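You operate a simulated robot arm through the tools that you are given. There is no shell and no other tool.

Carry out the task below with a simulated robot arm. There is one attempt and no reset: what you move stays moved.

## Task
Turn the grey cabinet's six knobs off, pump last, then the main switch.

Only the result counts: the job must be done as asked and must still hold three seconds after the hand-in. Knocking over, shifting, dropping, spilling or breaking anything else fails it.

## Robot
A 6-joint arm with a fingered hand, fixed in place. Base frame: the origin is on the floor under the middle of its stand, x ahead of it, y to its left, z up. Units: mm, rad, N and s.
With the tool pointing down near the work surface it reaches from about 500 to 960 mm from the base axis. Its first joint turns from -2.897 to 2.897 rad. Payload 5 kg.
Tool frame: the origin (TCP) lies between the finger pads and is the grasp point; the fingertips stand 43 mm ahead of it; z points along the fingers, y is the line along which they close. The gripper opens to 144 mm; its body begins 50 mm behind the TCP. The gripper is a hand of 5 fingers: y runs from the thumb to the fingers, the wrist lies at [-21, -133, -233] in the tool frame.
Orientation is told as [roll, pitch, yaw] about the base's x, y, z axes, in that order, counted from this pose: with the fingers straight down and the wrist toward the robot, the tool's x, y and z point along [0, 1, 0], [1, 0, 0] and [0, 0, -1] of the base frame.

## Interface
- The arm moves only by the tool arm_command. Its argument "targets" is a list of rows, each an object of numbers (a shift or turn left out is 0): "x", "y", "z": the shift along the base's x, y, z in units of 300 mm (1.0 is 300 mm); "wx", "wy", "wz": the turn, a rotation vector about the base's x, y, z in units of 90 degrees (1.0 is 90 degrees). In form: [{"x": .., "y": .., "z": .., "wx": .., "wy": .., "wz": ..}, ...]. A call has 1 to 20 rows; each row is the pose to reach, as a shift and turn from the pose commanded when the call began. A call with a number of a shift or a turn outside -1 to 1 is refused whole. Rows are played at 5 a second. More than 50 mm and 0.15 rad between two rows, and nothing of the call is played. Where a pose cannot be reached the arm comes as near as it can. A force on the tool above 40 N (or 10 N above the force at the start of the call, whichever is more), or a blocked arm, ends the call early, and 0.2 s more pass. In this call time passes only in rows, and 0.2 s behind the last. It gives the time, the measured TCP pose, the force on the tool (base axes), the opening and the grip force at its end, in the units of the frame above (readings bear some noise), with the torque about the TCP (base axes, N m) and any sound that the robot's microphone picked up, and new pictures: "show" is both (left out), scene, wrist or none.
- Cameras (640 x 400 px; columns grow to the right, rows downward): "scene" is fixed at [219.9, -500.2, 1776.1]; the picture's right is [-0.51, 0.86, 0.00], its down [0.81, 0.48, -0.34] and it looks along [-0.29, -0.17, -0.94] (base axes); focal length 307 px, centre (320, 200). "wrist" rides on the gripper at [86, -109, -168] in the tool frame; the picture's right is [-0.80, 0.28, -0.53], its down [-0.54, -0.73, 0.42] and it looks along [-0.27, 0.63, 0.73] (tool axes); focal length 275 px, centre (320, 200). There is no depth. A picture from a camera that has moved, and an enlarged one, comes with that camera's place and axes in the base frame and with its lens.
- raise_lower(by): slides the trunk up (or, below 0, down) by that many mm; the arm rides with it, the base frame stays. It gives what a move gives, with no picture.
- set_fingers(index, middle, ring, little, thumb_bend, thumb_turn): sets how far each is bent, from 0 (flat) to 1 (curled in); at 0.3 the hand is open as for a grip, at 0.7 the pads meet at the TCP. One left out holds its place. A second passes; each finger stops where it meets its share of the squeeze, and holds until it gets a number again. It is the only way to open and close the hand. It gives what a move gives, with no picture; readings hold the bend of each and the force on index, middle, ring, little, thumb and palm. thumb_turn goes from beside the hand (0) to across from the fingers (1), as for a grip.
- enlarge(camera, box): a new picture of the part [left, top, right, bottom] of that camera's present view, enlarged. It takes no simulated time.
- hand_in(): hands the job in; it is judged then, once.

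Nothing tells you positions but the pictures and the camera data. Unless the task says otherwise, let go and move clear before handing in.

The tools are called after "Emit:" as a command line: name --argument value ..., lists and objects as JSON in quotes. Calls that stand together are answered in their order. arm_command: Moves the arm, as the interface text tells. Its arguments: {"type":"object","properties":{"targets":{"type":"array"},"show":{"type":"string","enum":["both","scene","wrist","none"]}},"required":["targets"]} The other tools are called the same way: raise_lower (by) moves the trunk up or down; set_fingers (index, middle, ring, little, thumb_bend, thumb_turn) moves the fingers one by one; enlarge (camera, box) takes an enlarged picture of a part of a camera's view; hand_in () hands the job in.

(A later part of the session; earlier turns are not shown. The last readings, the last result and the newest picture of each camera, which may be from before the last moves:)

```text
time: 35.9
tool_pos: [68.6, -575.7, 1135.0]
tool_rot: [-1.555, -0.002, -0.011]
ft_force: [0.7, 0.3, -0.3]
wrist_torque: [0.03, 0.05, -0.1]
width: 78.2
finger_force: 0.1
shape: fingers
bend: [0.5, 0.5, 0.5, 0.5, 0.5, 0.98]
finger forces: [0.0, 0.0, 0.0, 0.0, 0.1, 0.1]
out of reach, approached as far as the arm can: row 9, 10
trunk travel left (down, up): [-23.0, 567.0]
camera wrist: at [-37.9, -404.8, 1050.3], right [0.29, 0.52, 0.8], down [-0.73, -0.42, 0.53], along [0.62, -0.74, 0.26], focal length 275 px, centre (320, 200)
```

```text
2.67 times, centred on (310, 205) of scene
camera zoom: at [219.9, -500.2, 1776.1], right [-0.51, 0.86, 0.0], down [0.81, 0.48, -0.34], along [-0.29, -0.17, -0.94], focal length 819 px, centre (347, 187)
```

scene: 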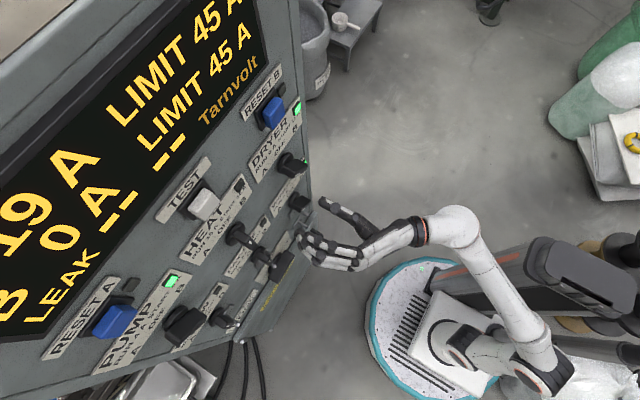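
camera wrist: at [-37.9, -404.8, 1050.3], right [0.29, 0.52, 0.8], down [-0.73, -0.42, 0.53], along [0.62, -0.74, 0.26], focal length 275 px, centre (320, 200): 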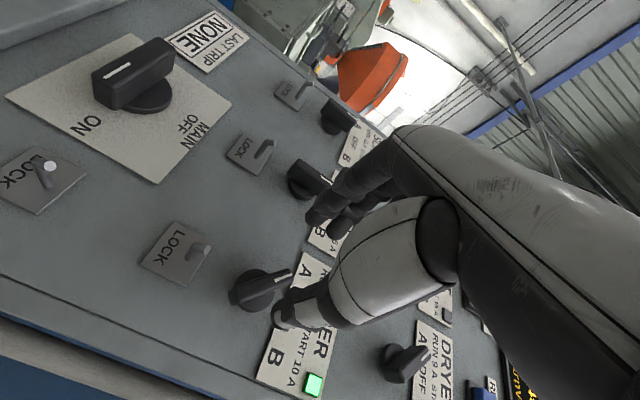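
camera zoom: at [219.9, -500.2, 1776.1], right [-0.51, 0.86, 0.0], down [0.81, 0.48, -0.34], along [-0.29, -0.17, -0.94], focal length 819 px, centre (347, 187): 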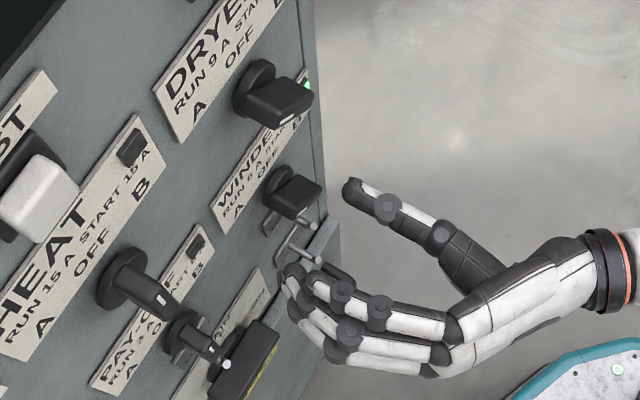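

WINDER's centre is about (44, 1114), but the arm can't quite hold the standoff there, so I'll approach diagonally. I'll make a partial step first and check it.

Emit:
arm_command --targets '[{"x": -0.02, "y": -0.045, "z": -0.02, "wx": -0.005, "wz": 0.003}, {"x": -0.045, "y": -0.085, "z": -0.045, "wx": -0.01, "wz": 0.007}]'

Emit:
enlarge --camera "wrist" --box '[180, 150, 460, 350]'

Emit:
enlarge --camera "scene" --box '[220, 130, 400, 280]'

```text
time: 36.5
tool_pos: [65.3, -601.9, 1143.4]
tool_rot: [-1.571, -0.002, 0.005]
ft_force: [0.3, 0.1, 0.9]
wrist_torque: [0.01, 0.02, -0.02]
width: 78.1
finger_force: 0.1
shape: fingers
bend: [0.5, 0.5, 0.5, 0.5, 0.5, 0.98]
finger forces: [0.0, 0.0, 0.0, 0.0, 0.1, 0.0]
out of reach, approached as far as the arm can: row 1, 2
trunk travel left (down, up): [-23.0, 567.0]
camera wrist: at [-43.2, -436.6, 1056.3], right [0.28, 0.54, 0.8], down [-0.72, -0.42, 0.54], along [0.63, -0.73, 0.27], focal length 275 px, centre (320, 200)
```

scene: 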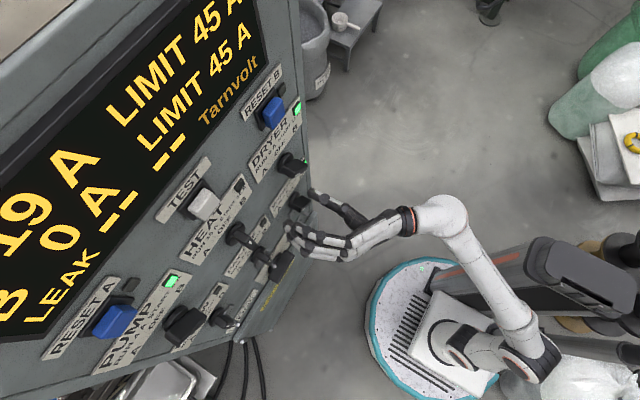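
wrist: 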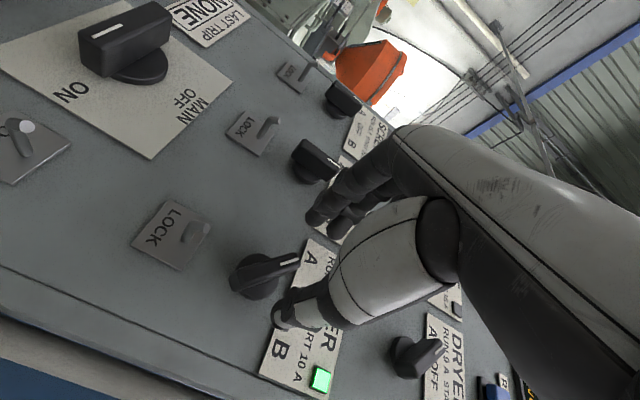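

```text
2.00 times, centred on (320, 250) of wrist
camera zoom: at [-43.2, -436.6, 1056.3], right [0.28, 0.54, 0.8], down [-0.72, -0.42, 0.54], along [0.63, -0.73, 0.27], focal length 551 px, centre (320, 100)
```

zoom: 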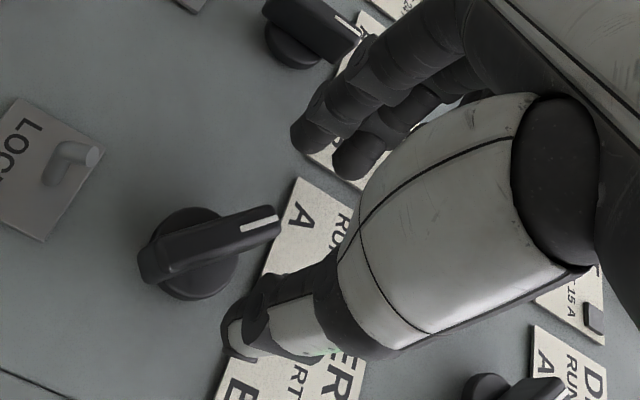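

```text
2.67 times, centred on (310, 205) of scene
camera zoom: at [219.9, -500.2, 1776.1], right [-0.51, 0.86, 0.0], down [0.81, 0.48, -0.34], along [-0.29, -0.17, -0.94], focal length 819 px, centre (347, 187)
```

zoom: 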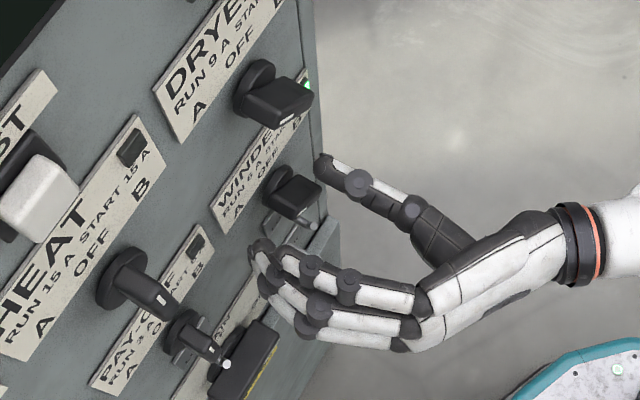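

WINDER at level approach is just beyond the arm's envelope. Tilting the fingers about 15° downward lifts the wrist, so I'll back off slightly and tilt.

Emit:
arm_command --targets '[{"y": 0.05, "wx": 0.04}, {"y": 0.08, "wx": 0.083}, {"y": 0.08, "wx": 0.125}, {"y": 0.08, "wx": 0.167}, {"x": -0.035, "y": 0.08, "z": -0.03, "wx": 0.167}, {"x": -0.067, "y": 0.08, "z": -0.06, "wx": 0.167}]'

Emit:
enlarge --camera "wrist" --box '[140, 150, 420, 350]'

Emit:
enlarge --camera "scene" --box '[220, 130, 400, 280]'

```text
time: 37.9
tool_pos: [45.7, -578.7, 1126.7]
tool_rot: [-1.324, -0.005, 0.011]
ft_force: [-0.5, 0.6, -0.9]
wrist_torque: [0.0, 0.02, 0.01]
width: 78.2
finger_force: 0.1
shape: fingers
bend: [0.5, 0.5, 0.5, 0.5, 0.5, 0.98]
finger forces: [0.1, 0.0, 0.1, 0.0, 0.0, 0.0]
trunk travel left (down, up): [-23.0, 567.0]
camera wrist: at [-64.0, -396.4, 1083.4], right [0.28, 0.33, 0.9], down [-0.72, -0.55, 0.42], along [0.64, -0.77, 0.08], focal length 275 px, centre (320, 200)
```

scene: 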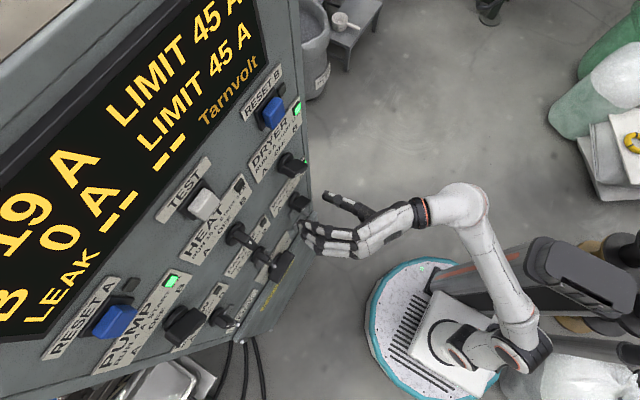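
wrist: 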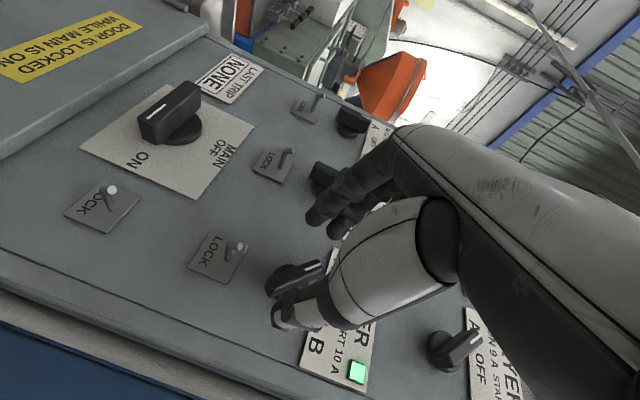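

```text
2.00 times, centred on (280, 250) of wrist
camera zoom: at [-64.0, -396.4, 1083.4], right [0.28, 0.33, 0.9], down [-0.72, -0.55, 0.42], along [0.64, -0.77, 0.08], focal length 551 px, centre (400, 100)
```

zoom: 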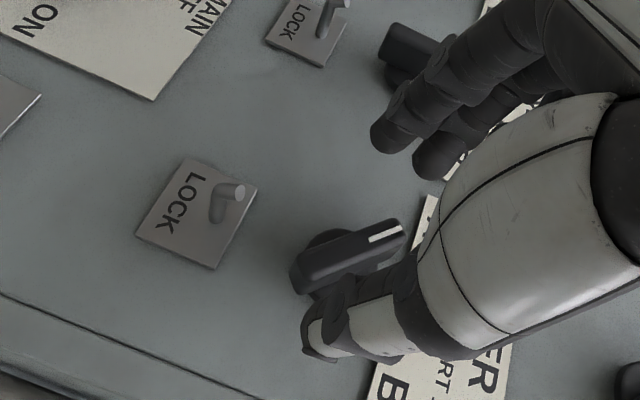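

```text
2.67 times, centred on (310, 205) of scene
camera zoom: at [219.9, -500.2, 1776.1], right [-0.51, 0.86, 0.0], down [0.81, 0.48, -0.34], along [-0.29, -0.17, -0.94], focal length 819 px, centre (347, 187)
```

zoom: 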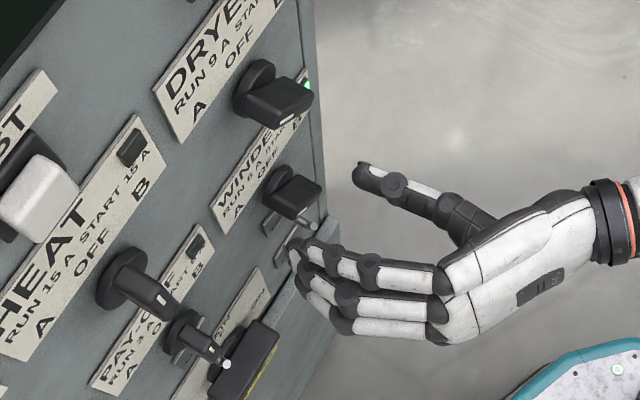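

The tilted pose reaches WINDER without complaint. I'll advance to the knob with the ring and little fingers at pointer height, and close to the straddling width.

Emit:
arm_command --targets '[{"y": -0.045, "z": -0.006, "wz": -0.003}, {"y": -0.09, "z": -0.012, "wz": -0.006}, {"x": -0.002, "y": -0.123, "z": -0.015, "wz": -0.007}]' --show "none"

Emit:
set_fingers --index 0.6 --middle 0.6 --ring 0.6 --little 0.6 --thumb_bend 0.6

Emit:
arm_command --targets '[{}]'

Emit:
enlarge --camera "wrist" --box '[140, 150, 420, 350]'

Emit:
enlarge --camera "scene" --box '[220, 130, 400, 280]'

```text
time: 38.7
tool_pos: [45.4, -615.6, 1121.8]
tool_rot: [-1.323, -0.003, -0.003]
ft_force: [-0.4, 0.6, 0.2]
wrist_torque: [-0.01, 0.01, -0.01]
width: 78.5
finger_force: 0.1
shape: fingers
bend: [0.5, 0.5, 0.5, 0.5, 0.5, 0.98]
finger forces: [0.1, 0.0, 0.1, 0.0, 0.0, 0.1]
trunk travel left (down, up): [-23.0, 567.0]
```

```text
time: 39.7
tool_pos: [45.4, -615.1, 1121.1]
tool_rot: [-1.324, -0.003, -0.001]
ft_force: [0.9, 0.5, 1.7]
wrist_torque: [-0.08, 0.02, 0.06]
width: 44.9
finger_force: 2.0
shape: fingers
bend: [0.6, 0.58, 0.6, 0.6, 0.59, 0.98]
finger forces: [0.0, 2.4, 0.0, 0.0, 1.1, 0.0]
trunk travel left (down, up): [-23.0, 567.0]
```

```text
time: 40.1
tool_pos: [45.9, -615.2, 1121.5]
tool_rot: [-1.324, -0.003, -0.001]
ft_force: [1.5, 1.1, 2.2]
wrist_torque: [-0.06, 0.02, 0.09]
width: 45.0
finger_force: 1.0
shape: fingers
bend: [0.6, 0.58, 0.6, 0.6, 0.59, 0.98]
finger forces: [0.0, 2.4, 0.0, 0.0, 1.1, 0.0]
trunk travel left (down, up): [-23.0, 567.0]
camera wrist: at [-61.6, -432.6, 1078.8], right [0.28, 0.32, 0.9], down [-0.73, -0.54, 0.42], along [0.63, -0.78, 0.08], focal length 275 px, centre (320, 200)
```

scene: 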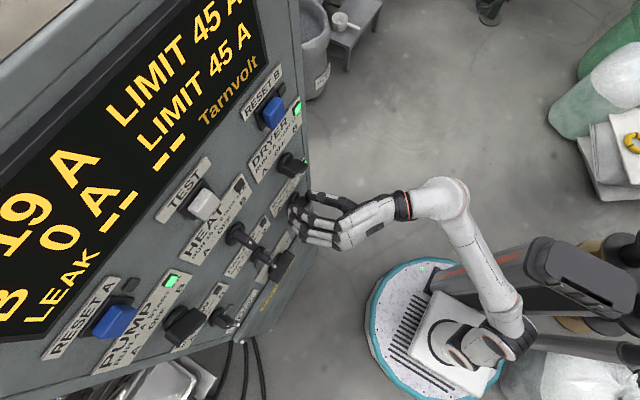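
wrist: 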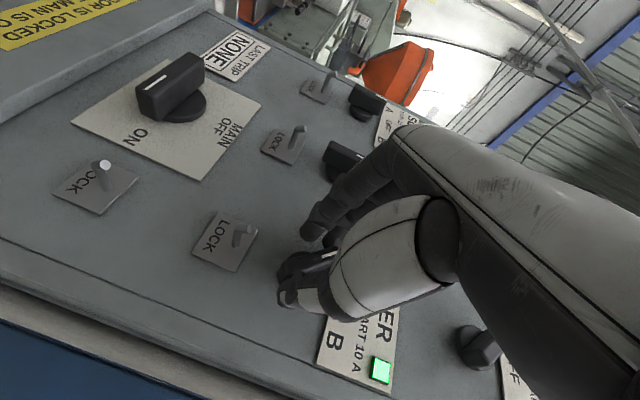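

```text
2.00 times, centred on (280, 250) of wrist
camera zoom: at [-61.6, -432.6, 1078.8], right [0.28, 0.32, 0.9], down [-0.73, -0.54, 0.42], along [0.63, -0.78, 0.08], focal length 551 px, centre (400, 100)
```

zoom: 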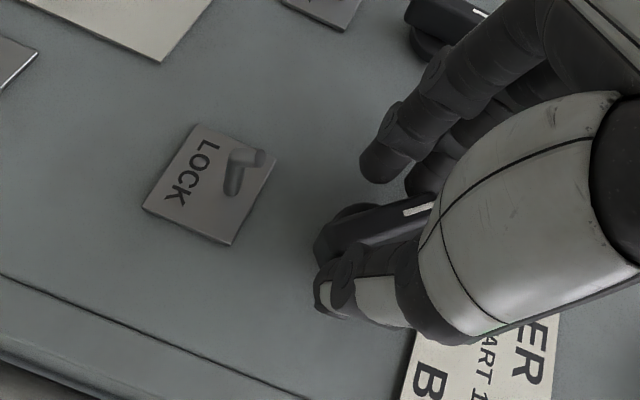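

```text
2.67 times, centred on (310, 205) of scene
camera zoom: at [219.9, -500.2, 1776.1], right [-0.51, 0.86, 0.0], down [0.81, 0.48, -0.34], along [-0.29, -0.17, -0.94], focal length 819 px, centre (347, 187)
```

zoom: 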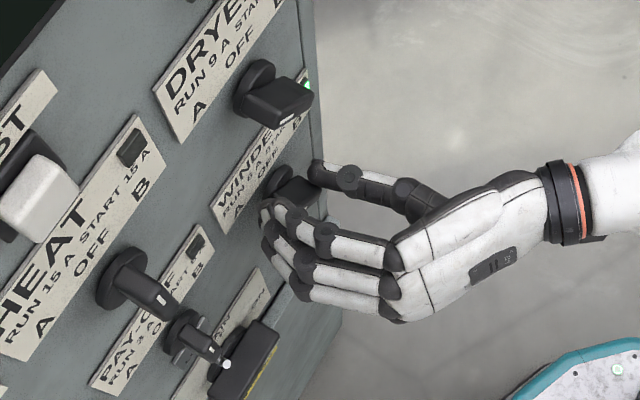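

The contact pattern shows the index sits about 11 mm below the TCP and the middle about 10 mm above. For this A-pointing knob I'll open slightly and raise 8 mm so the middle finger pushes near the pointer tip.

Emit:
set_fingers --index 0.53 --middle 0.53 --ring 0.53 --little 0.53 --thumb_bend 0.53

Emit:
arm_command --targets '[{"z": 0.027, "y": -0.01}]' --show "none"

Emit:
set_fingers --index 0.64 --middle 0.66 --ring 0.6 --little 0.6 --thumb_bend 0.63

Emit:
arm_command --targets '[{}]'

Emit:
enlarge --camera "wrist" --box '[140, 150, 420, 350]'

Emit:
enlarge --camera "scene" --box '[220, 130, 400, 280]'

```text
time: 41.1
tool_pos: [46.0, -615.5, 1121.2]
tool_rot: [-1.325, -0.003, 0.001]
ft_force: [-0.7, -0.6, 0.5]
wrist_torque: [0.03, -0.01, -0.01]
width: 67.3
finger_force: 0.0
shape: fingers
bend: [0.53, 0.53, 0.53, 0.53, 0.53, 0.98]
finger forces: [0.0, 0.0, 0.1, 0.0, 0.1, 0.0]
trunk travel left (down, up): [-23.0, 567.0]
```

```text
time: 41.5
tool_pos: [46.0, -618.9, 1129.3]
tool_rot: [-1.325, -0.003, -0.001]
ft_force: [0.0, 0.7, 1.3]
wrist_torque: [0.02, 0.02, -0.01]
width: 67.0
finger_force: 0.0
shape: fingers
bend: [0.53, 0.53, 0.53, 0.53, 0.53, 0.98]
finger forces: [0.1, 0.1, 0.1, 0.0, 0.1, 0.1]
trunk travel left (down, up): [-23.0, 567.0]
```

```text
time: 42.5
tool_pos: [48.1, -618.2, 1129.2]
tool_rot: [-1.324, -0.001, 0.0]
ft_force: [7.2, -0.7, 4.6]
wrist_torque: [-0.19, -0.06, 0.33]
width: 32.1
finger_force: 4.2
shape: fingers
bend: [0.64, 0.62, 0.6, 0.6, 0.62, 0.98]
finger forces: [0.0, 8.4, 0.0, 0.1, 1.0, 0.0]
trunk travel left (down, up): [-23.0, 567.0]
```

```text
time: 42.9
tool_pos: [46.9, -618.6, 1129.7]
tool_rot: [-1.326, -0.001, 0.0]
ft_force: [7.3, 0.6, 5.4]
wrist_torque: [-0.21, -0.07, 0.31]
width: 31.7
finger_force: 4.6
shape: fingers
bend: [0.64, 0.62, 0.6, 0.6, 0.62, 0.98]
finger forces: [0.0, 8.7, 0.0, 0.0, 1.1, 0.0]
trunk travel left (down, up): [-23.0, 567.0]
camera wrist: at [-60.7, -435.6, 1086.3], right [0.28, 0.32, 0.9], down [-0.73, -0.54, 0.42], along [0.63, -0.78, 0.08], focal length 275 px, centre (320, 200)
```

scene: 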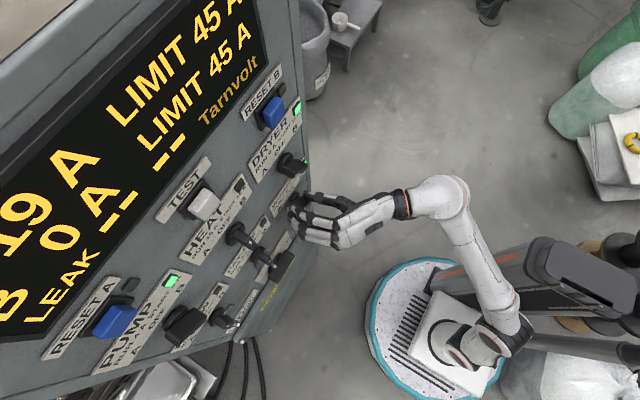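
wrist: 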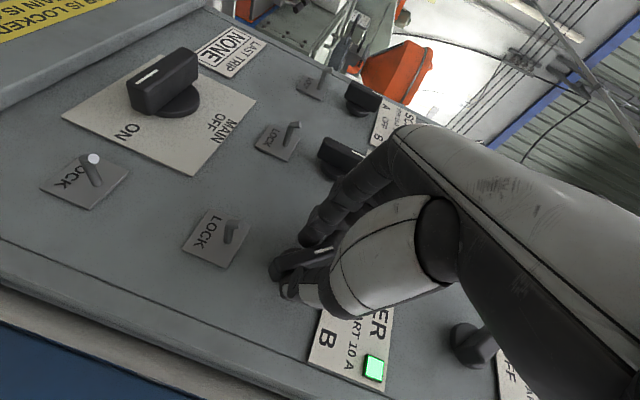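

```text
2.00 times, centred on (280, 250) of wrist
camera zoom: at [-60.7, -435.6, 1086.3], right [0.28, 0.32, 0.9], down [-0.73, -0.54, 0.42], along [0.63, -0.78, 0.08], focal length 551 px, centre (400, 100)
```

zoom: 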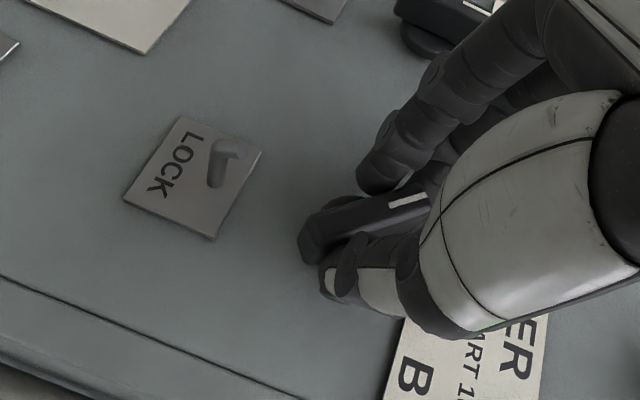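

```text
2.67 times, centred on (310, 205) of scene
camera zoom: at [219.9, -500.2, 1776.1], right [-0.51, 0.86, 0.0], down [0.81, 0.48, -0.34], along [-0.29, -0.17, -0.94], focal length 819 px, centre (347, 187)
```

zoom: 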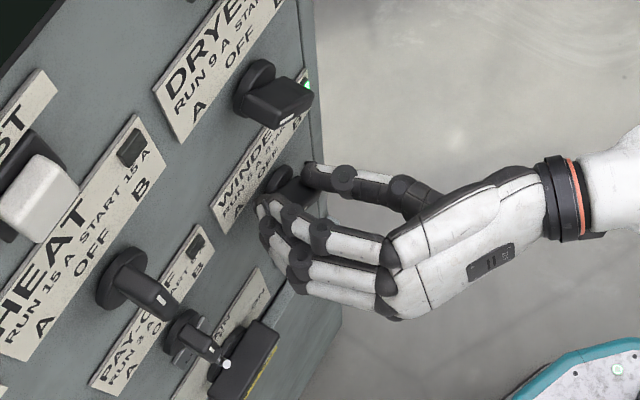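

The middle finger presses with about 8.7 N and the bar has begun to move, but the lamp is still lit. I'll increase the middle finger's bend a bit with the index as a stop.

Emit:
set_fingers --index 0.66 --middle 0.72 --ring 0.62 --little 0.6 --thumb_bend 0.65

Emit:
arm_command --targets '[{}]'

Emit:
enlarge --camera "wrist" --box '[140, 150, 420, 350]'

Emit:
enlarge --camera "scene" --box '[220, 130, 400, 280]'

```text
time: 43.9
tool_pos: [47.1, -619.2, 1130.2]
tool_rot: [-1.324, -0.002, -0.001]
ft_force: [8.7, -3.3, 7.9]
wrist_torque: [-0.31, -0.05, 0.32]
width: 27.8
finger_force: 8.0
shape: fingers
bend: [0.65, 0.62, 0.62, 0.6, 0.63, 0.98]
finger forces: [0.4, 13.0, 0.0, 0.0, 2.6, 0.1]
trunk travel left (down, up): [-23.0, 567.0]
```

```text
time: 44.3
tool_pos: [47.1, -619.6, 1129.1]
tool_rot: [-1.323, 0.0, 0.001]
ft_force: [9.0, -3.2, 8.3]
wrist_torque: [-0.32, -0.08, 0.29]
width: 28.2
finger_force: 7.6
shape: fingers
bend: [0.65, 0.62, 0.62, 0.6, 0.63, 0.98]
finger forces: [0.4, 13.2, 0.0, 0.1, 2.6, 0.0]
trunk travel left (down, up): [-23.0, 567.0]
camera wrist: at [-60.7, -435.8, 1086.2], right [0.28, 0.32, 0.9], down [-0.73, -0.54, 0.42], along [0.63, -0.78, 0.08], focal length 275 px, centre (320, 200)
```

scene: 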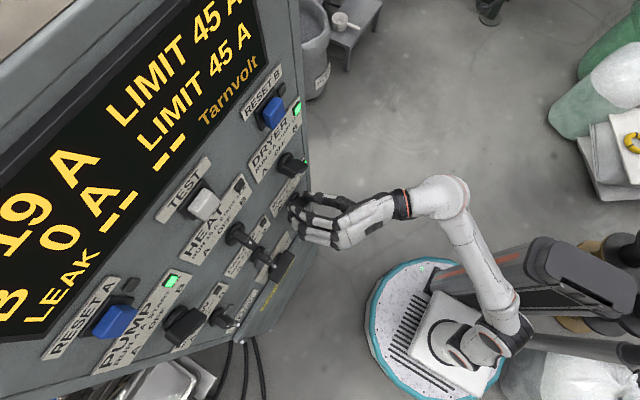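
wrist: 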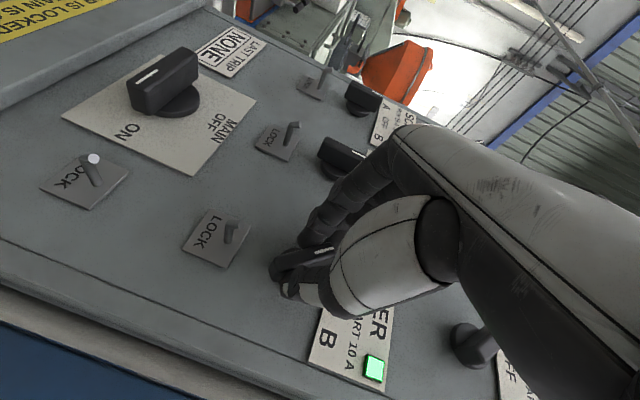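

```text
2.00 times, centred on (280, 250) of wrist
camera zoom: at [-60.7, -435.8, 1086.2], right [0.28, 0.32, 0.9], down [-0.73, -0.54, 0.42], along [0.63, -0.78, 0.08], focal length 551 px, centre (400, 100)
```

zoom: 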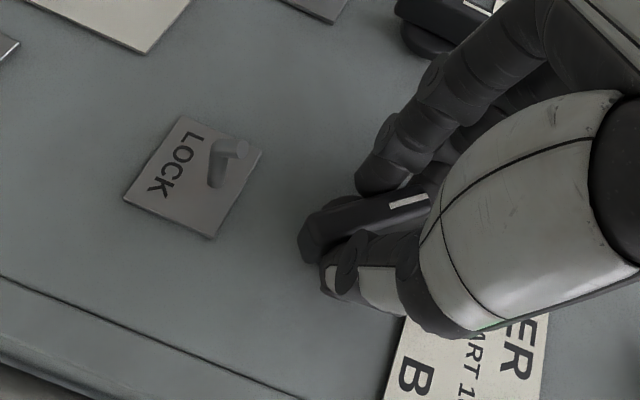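

```text
2.67 times, centred on (310, 205) of scene
camera zoom: at [219.9, -500.2, 1776.1], right [-0.51, 0.86, 0.0], down [0.81, 0.48, -0.34], along [-0.29, -0.17, -0.94], focal length 819 px, centre (347, 187)
```

zoom: 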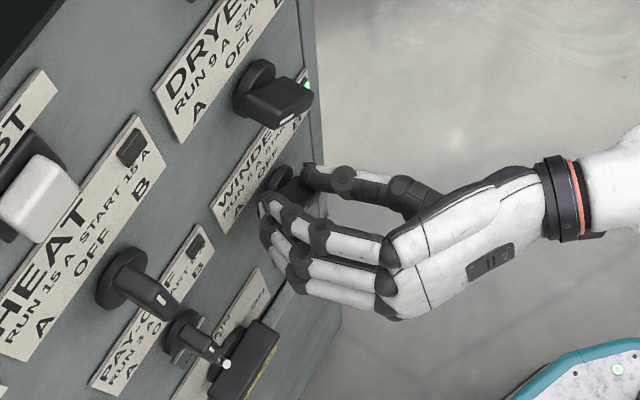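

The reaction force points up as well as sideways, so the middle finger is pressing on the bar's end face and making no torque. I'll open, go about 17 mm lower so it bears on the side face, and try again.

Emit:
set_fingers --index 0.5 --middle 0.5 --ring 0.5 --little 0.5 --thumb_bend 0.5

Emit:
arm_command --targets '[{"z": -0.03}, {"z": -0.057}]'

Emit:
enlarge --camera "wrist" --box '[140, 150, 420, 350]'

Emit:
enlarge --camera "scene" --box '[240, 150, 360, 250]'

```text
time: 45.3
tool_pos: [46.4, -619.7, 1127.7]
tool_rot: [-1.325, -0.003, 0.0]
ft_force: [0.2, -0.1, 0.3]
wrist_torque: [0.03, -0.01, 0.0]
width: 77.9
finger_force: 0.2
shape: fingers
bend: [0.5, 0.5, 0.5, 0.5, 0.5, 0.98]
finger forces: [0.1, 0.1, 0.0, 0.1, 0.0, 0.0]
trunk travel left (down, up): [-23.0, 567.0]
```

```text
time: 45.9
tool_pos: [45.4, -619.0, 1111.7]
tool_rot: [-1.325, -0.005, -0.001]
ft_force: [-0.1, 0.1, 0.3]
wrist_torque: [-0.02, 0.0, 0.0]
width: 78.5
finger_force: 0.2
shape: fingers
bend: [0.5, 0.5, 0.5, 0.5, 0.5, 0.98]
finger forces: [0.0, 0.0, 0.1, 0.1, 0.1, 0.1]
trunk travel left (down, up): [-23.0, 567.0]
camera wrist: at [-62.0, -436.4, 1068.4], right [0.28, 0.32, 0.9], down [-0.73, -0.54, 0.42], along [0.63, -0.78, 0.08], focal length 275 px, centre (320, 200)
```

scene: 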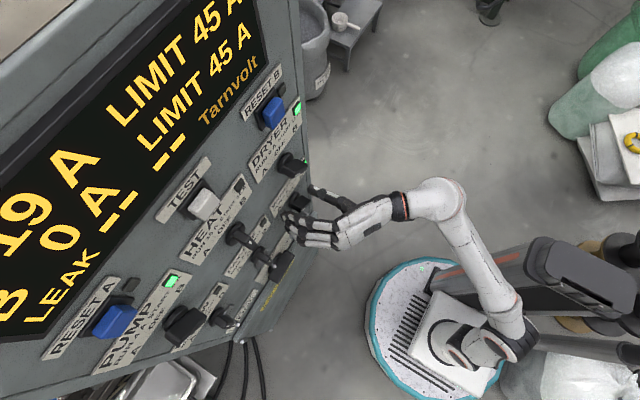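
wrist: 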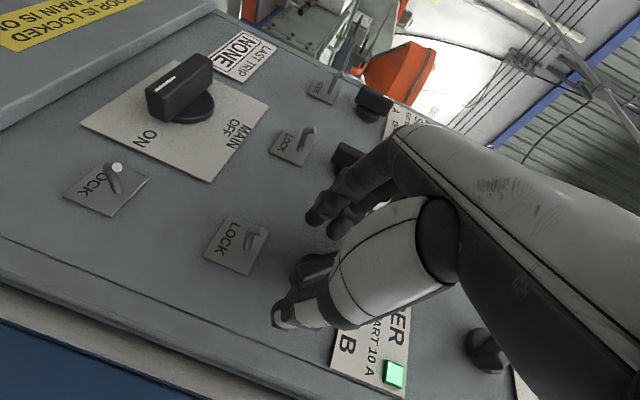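

```text
2.00 times, centred on (280, 250) of wrist
camera zoom: at [-62.0, -436.4, 1068.4], right [0.28, 0.32, 0.9], down [-0.73, -0.54, 0.42], along [0.63, -0.78, 0.08], focal length 551 px, centre (400, 100)
```

zoom: 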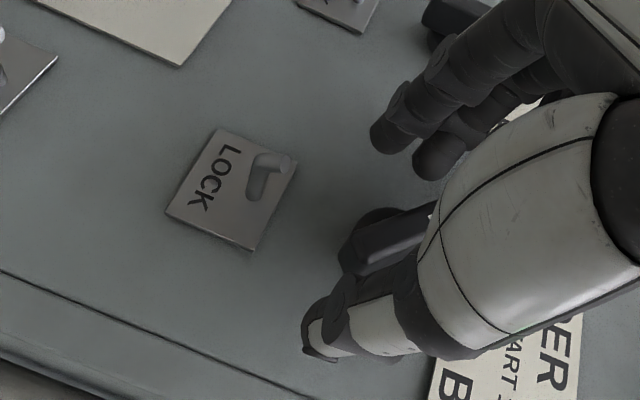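

```text
4.00 times, centred on (300, 200) of scene
camera zoom: at [219.9, -500.2, 1776.1], right [-0.51, 0.86, 0.0], down [0.81, 0.48, -0.34], along [-0.29, -0.17, -0.94], focal length 1229 px, centre (400, 200)
```

zoom: 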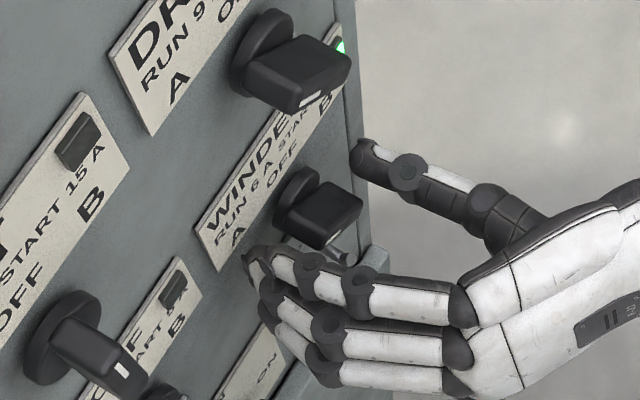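

Fingertip measurements put the index at z ≈ 1094 and the middle at z ≈ 1118, so the middle now bears on the side face with a good lever, and overshoot is geometrically limited. I'll push with the middle finger only, thumb kept open.

Emit:
set_fingers --index 0.58 --middle 0.66 --ring 0.5 --little 0.5 --thumb_bend 0.5

Emit:
arm_command --targets '[{}]'

Emit:
enlarge --camera "wrist" --box '[140, 150, 420, 350]'

Emit:
enlarge --camera "scene" --box '[240, 150, 360, 250]'

```text
time: 46.9
tool_pos: [46.6, -620.1, 1112.1]
tool_rot: [-1.325, -0.003, 0.001]
ft_force: [3.4, -1.1, -0.5]
wrist_torque: [0.01, 0.07, 0.13]
width: 66.0
finger_force: 1.1
shape: fingers
bend: [0.57, 0.64, 0.5, 0.5, 0.5, 0.98]
finger forces: [0.0, 3.5, 0.1, 0.0, 0.0, 0.1]
trunk travel left (down, up): [-23.0, 567.0]
```

```text
time: 47.3
tool_pos: [45.7, -620.1, 1112.0]
tool_rot: [-1.325, -0.004, 0.0]
ft_force: [4.7, -0.4, -1.1]
wrist_torque: [0.01, 0.09, 0.15]
width: 66.1
finger_force: 1.9
shape: fingers
bend: [0.57, 0.64, 0.5, 0.5, 0.5, 0.98]
finger forces: [0.1, 3.6, 0.0, 0.1, 0.1, 0.0]
trunk travel left (down, up): [-23.0, 567.0]
camera wrist: at [-61.6, -436.4, 1068.5], right [0.28, 0.32, 0.9], down [-0.73, -0.54, 0.42], along [0.63, -0.78, 0.08], focal length 275 px, centre (320, 200)
```

scene: 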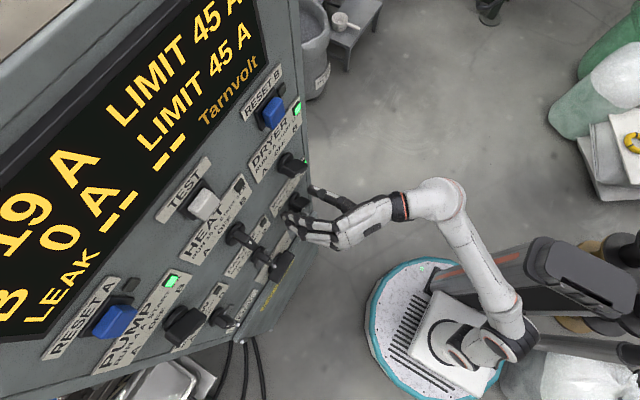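
wrist: 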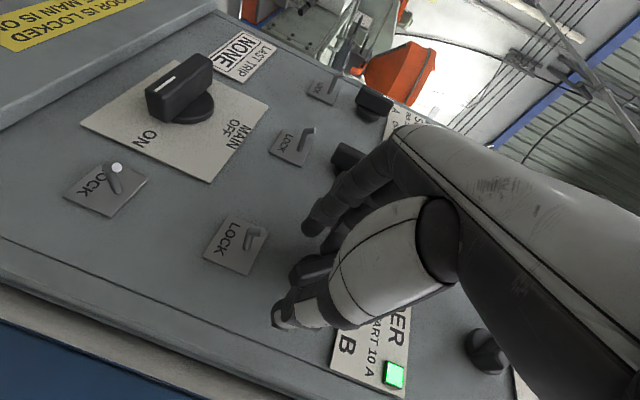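

```text
2.00 times, centred on (280, 250) of wrist
camera zoom: at [-61.6, -436.4, 1068.5], right [0.28, 0.32, 0.9], down [-0.73, -0.54, 0.42], along [0.63, -0.78, 0.08], focal length 551 px, centre (400, 100)
```

zoom: 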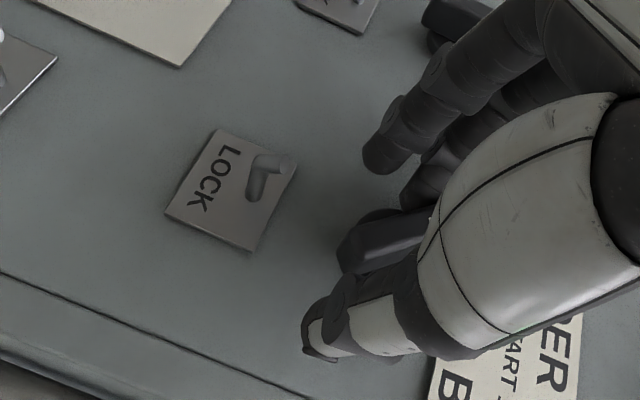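

```text
4.00 times, centred on (300, 200) of scene
camera zoom: at [219.9, -500.2, 1776.1], right [-0.51, 0.86, 0.0], down [0.81, 0.48, -0.34], along [-0.29, -0.17, -0.94], focal length 1229 px, centre (400, 200)
```

zoom: 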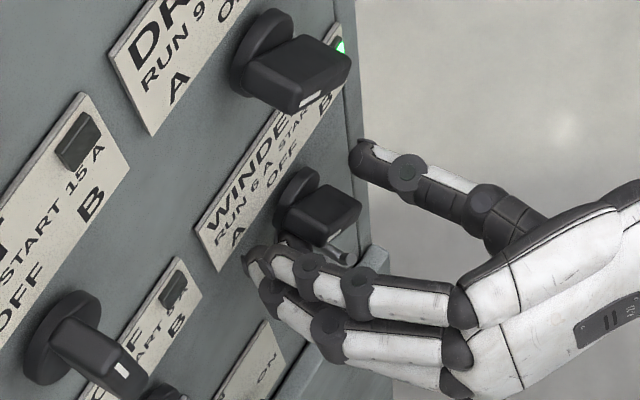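

Now the reaction is mostly sideways and slightly down, which is the right kind of contact. I'll increase the push.

Emit:
set_fingers --middle 0.74

Emit:
arm_command --targets '[{}]'

Emit:
enlarge --camera "wrist" --box '[140, 150, 420, 350]'

Emit:
enlarge --camera "scene" --box '[240, 150, 360, 250]'

```text
time: 48.3
tool_pos: [46.9, -619.2, 1112.3]
tool_rot: [-1.324, -0.001, 0.0]
ft_force: [11.2, -2.1, 1.2]
wrist_torque: [0.0, 0.06, 0.49]
width: 65.7
finger_force: 6.2
shape: fingers
bend: [0.57, 0.65, 0.5, 0.5, 0.5, 0.98]
finger forces: [0.1, 11.4, 0.0, 0.0, 0.0, 0.1]
trunk travel left (down, up): [-23.0, 567.0]
```

```text
time: 48.7
tool_pos: [46.4, -620.2, 1111.4]
tool_rot: [-1.326, -0.001, 0.0]
ft_force: [11.7, -1.2, 0.5]
wrist_torque: [0.0, 0.03, 0.51]
width: 65.6
finger_force: 5.8
shape: fingers
bend: [0.57, 0.65, 0.5, 0.5, 0.5, 0.98]
finger forces: [0.0, 11.6, 0.0, 0.0, 0.0, 0.0]
trunk travel left (down, up): [-23.0, 567.0]
camera wrist: at [-60.9, -436.4, 1068.6], right [0.28, 0.32, 0.9], down [-0.73, -0.54, 0.42], along [0.63, -0.78, 0.08], focal length 275 px, centre (320, 200)
```

scene: 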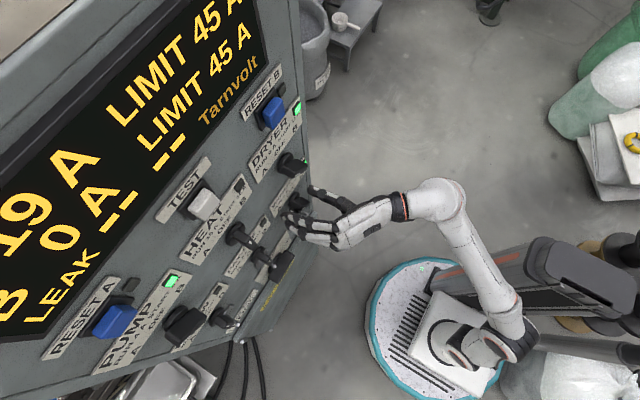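
wrist: 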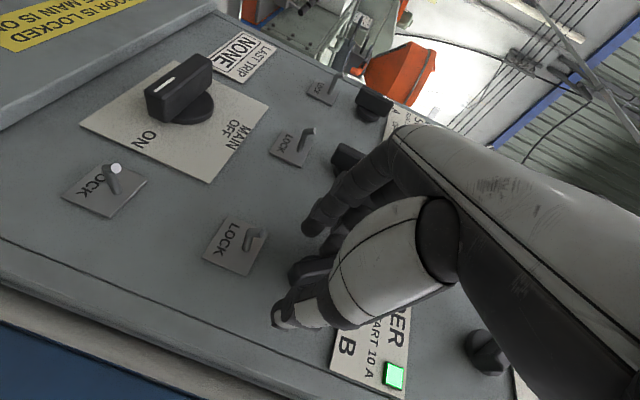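

```text
2.00 times, centred on (280, 250) of wrist
camera zoom: at [-60.9, -436.4, 1068.6], right [0.28, 0.32, 0.9], down [-0.73, -0.54, 0.42], along [0.63, -0.78, 0.08], focal length 551 px, centre (400, 100)
```

zoom: 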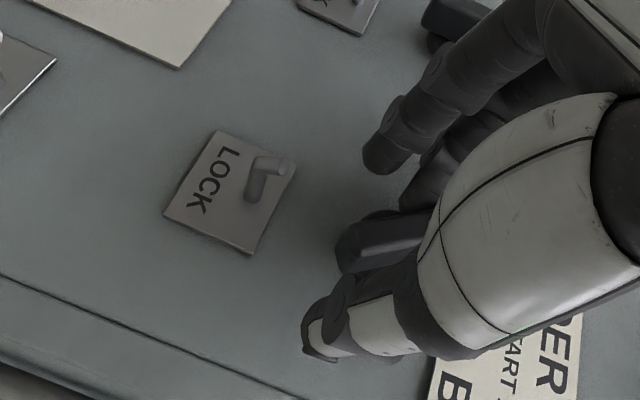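

```text
4.00 times, centred on (300, 200) of scene
camera zoom: at [219.9, -500.2, 1776.1], right [-0.51, 0.86, 0.0], down [0.81, 0.48, -0.34], along [-0.29, -0.17, -0.94], focal length 1229 px, centre (400, 200)
```

zoom: 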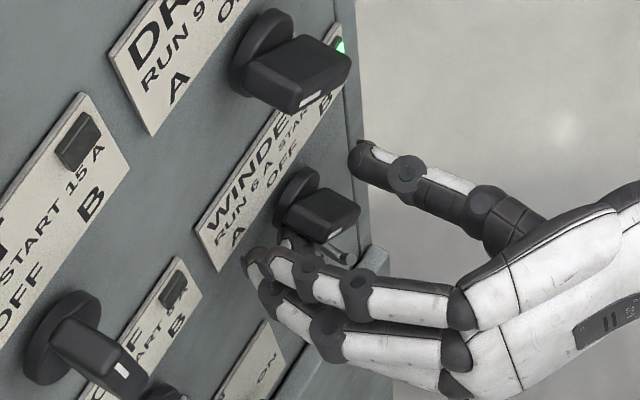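

The bar has only moved slightly at nearly 12 N, so I need to see exactly where the finger bears on it. I'll zoom in tightly from both cameras.

Emit:
enlarge --camera "scene" --box '[270, 175, 340, 220]'

Emit:
enlarge --camera "wrist" --box '[260, 200, 380, 340]'

```text
8.89 times, centred on (305, 198) of scene
camera zoom: at [219.9, -500.2, 1776.1], right [-0.51, 0.86, 0.0], down [0.81, 0.48, -0.34], along [-0.29, -0.17, -0.94], focal length 2731 px, centre (453, 222)
```

zoom: 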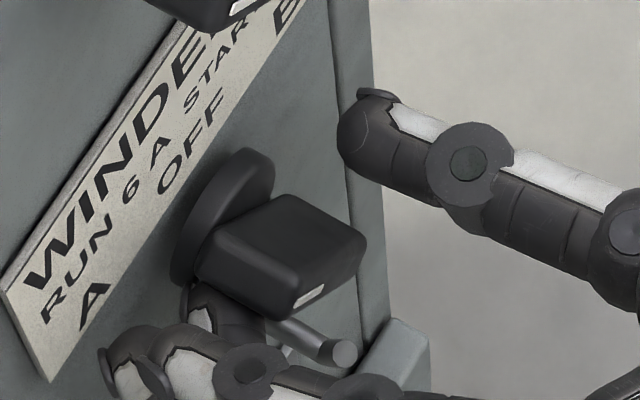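

```text
2.86 times, centred on (320, 270) of wrist
camera zoom: at [-60.9, -436.4, 1068.6], right [0.28, 0.32, 0.9], down [-0.73, -0.54, 0.42], along [0.63, -0.78, 0.08], focal length 786 px, centre (320, 0)
```

zoom: 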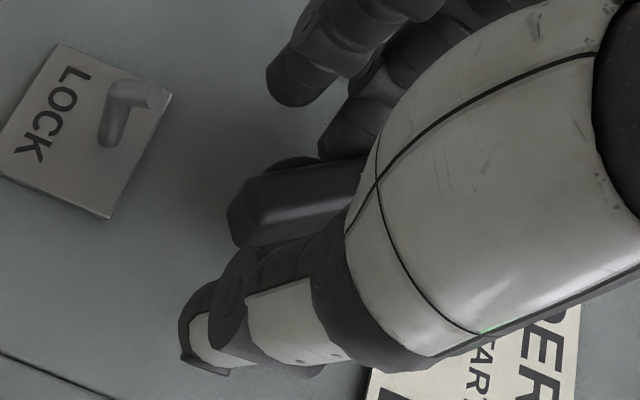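

The bar is still near 45°. The middle finger alone is borderline on torque, while the B knobs were turned by thumb and finger together. I'll open, roll the hand about 16° so the thumb and middle finger oppose each other properly across this A-pointing bar, then squeeze both.

Emit:
set_fingers --index 0.5 --middle 0.5 --ring 0.5 --little 0.5 --thumb_bend 0.5

Emit:
arm_command --targets '[{"wy": 0.06}, {"wy": 0.12}, {"wy": 0.178}]'

Emit:
enlarge --camera "wrist" --box '[140, 150, 420, 350]'

Emit:
enlarge --camera "scene" --box '[240, 150, 360, 250]'

```text
time: 49.7
tool_pos: [45.2, -618.9, 1111.9]
tool_rot: [-1.325, -0.005, 0.0]
ft_force: [0.1, -0.5, 0.2]
wrist_torque: [0.02, -0.01, 0.01]
width: 78.1
finger_force: 0.0
shape: fingers
bend: [0.5, 0.5, 0.5, 0.5, 0.5, 0.98]
finger forces: [0.0, 0.0, 0.0, 0.0, 0.0, 0.0]
trunk travel left (down, up): [-23.0, 567.0]
```

```text
time: 50.5
tool_pos: [44.7, -619.8, 1112.7]
tool_rot: [-1.324, 0.277, -0.001]
ft_force: [-0.2, 0.8, -0.3]
wrist_torque: [-0.02, -0.04, 0.01]
width: 78.0
finger_force: 0.0
shape: fingers
bend: [0.5, 0.5, 0.5, 0.5, 0.5, 0.98]
finger forces: [0.0, 0.1, 0.0, 0.1, 0.0, 0.0]
trunk travel left (down, up): [-23.0, 567.0]
camera wrist: at [-70.5, -436.2, 1100.7], right [0.52, 0.32, 0.79], down [-0.58, -0.54, 0.61], along [0.62, -0.78, -0.09], focal length 275 px, centre (320, 200)
```

scene: 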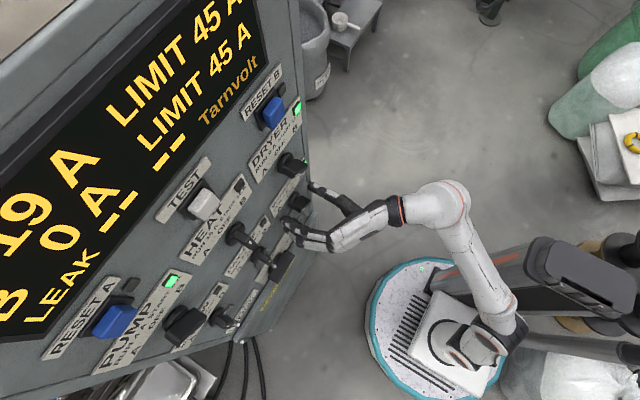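
wrist: 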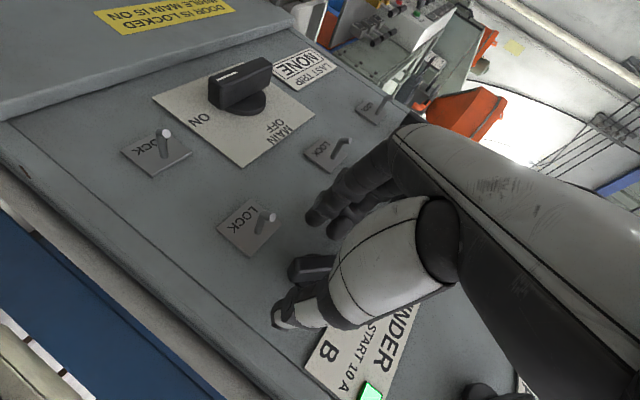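

```text
2.00 times, centred on (280, 250) of wrist
camera zoom: at [-70.5, -436.2, 1100.7], right [0.52, 0.32, 0.79], down [-0.58, -0.54, 0.61], along [0.62, -0.78, -0.09], focal length 551 px, centre (400, 100)
```

zoom: 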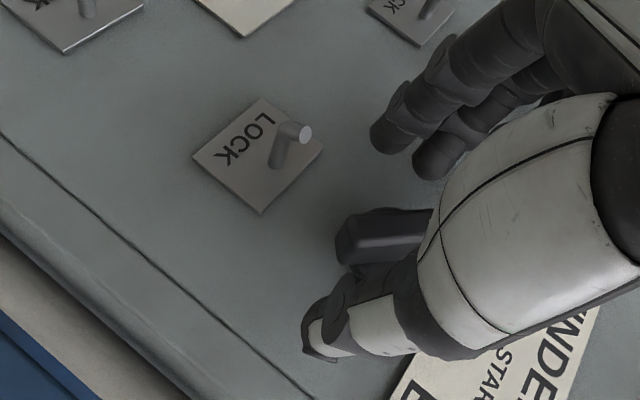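

```text
4.00 times, centred on (300, 200) of scene
camera zoom: at [219.9, -500.2, 1776.1], right [-0.51, 0.86, 0.0], down [0.81, 0.48, -0.34], along [-0.29, -0.17, -0.94], focal length 1229 px, centre (400, 200)
```

zoom: 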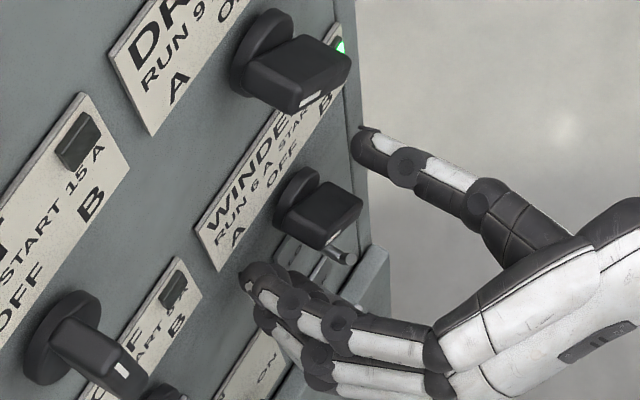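

The hand is rolled. Now I'll close the thumb and middle finger together, with the index kept a little more open.

Emit:
set_fingers --index 0.57 --middle 0.63 --ring 0.5 --little 0.5 --thumb_bend 0.63

Emit:
arm_command --targets '[{}]'

Emit:
enlarge --camera "scene" --box '[240, 150, 360, 250]'

Emit:
enlarge --camera "wrist" --box '[140, 150, 420, 350]'

```text
time: 51.5
tool_pos: [44.7, -618.6, 1112.1]
tool_rot: [-1.325, 0.278, 0.0]
ft_force: [-1.7, -1.0, 0.1]
wrist_torque: [0.0, 0.04, -0.06]
width: 48.2
finger_force: 1.0
shape: fingers
bend: [0.56, 0.63, 0.5, 0.5, 0.61, 0.97]
finger forces: [0.0, 0.0, 0.0, 0.0, 2.0, 0.0]
trunk travel left (down, up): [-23.0, 567.0]
```

```text
time: 51.9
tool_pos: [44.3, -618.9, 1112.4]
tool_rot: [-1.324, 0.277, 0.0]
ft_force: [-2.2, -1.2, 0.5]
wrist_torque: [0.0, 0.03, -0.06]
width: 48.4
finger_force: 1.0
shape: fingers
bend: [0.56, 0.63, 0.5, 0.5, 0.61, 0.97]
finger forces: [0.0, 0.1, 0.0, 0.0, 1.8, 0.0]
trunk travel left (down, up): [-23.0, 567.0]
camera wrist: at [-70.5, -436.0, 1100.7], right [0.52, 0.32, 0.79], down [-0.58, -0.54, 0.6], along [0.62, -0.78, -0.09], focal length 275 px, centre (320, 200)
```

scene: 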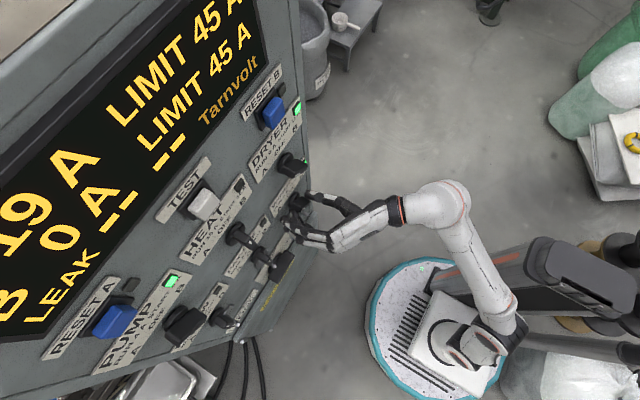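
wrist: 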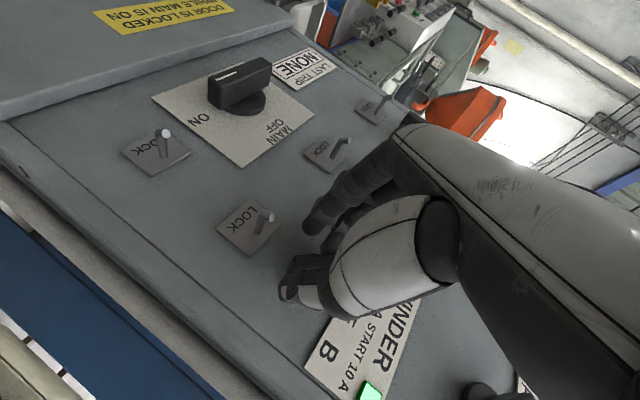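

```text
4.00 times, centred on (300, 200) of scene
camera zoom: at [219.9, -500.2, 1776.1], right [-0.51, 0.86, 0.0], down [0.81, 0.48, -0.34], along [-0.29, -0.17, -0.94], focal length 1229 px, centre (400, 200)
```

zoom: 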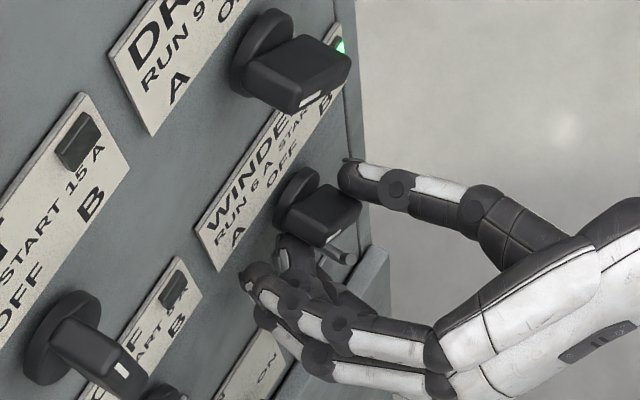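

```text
2.00 times, centred on (280, 250) of wrist
camera zoom: at [-70.5, -436.0, 1100.7], right [0.52, 0.32, 0.79], down [-0.58, -0.54, 0.6], along [0.62, -0.78, -0.09], focal length 551 px, centre (400, 100)
```

zoom: 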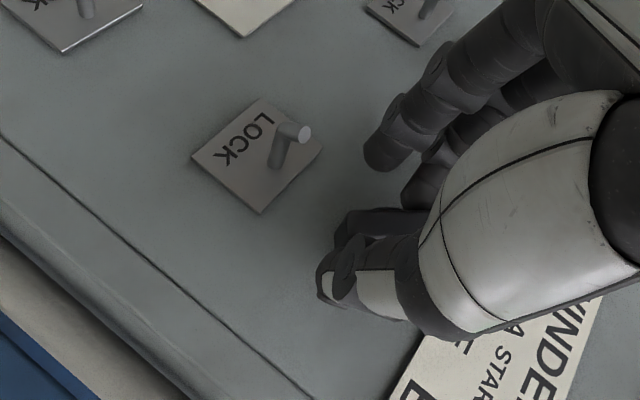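

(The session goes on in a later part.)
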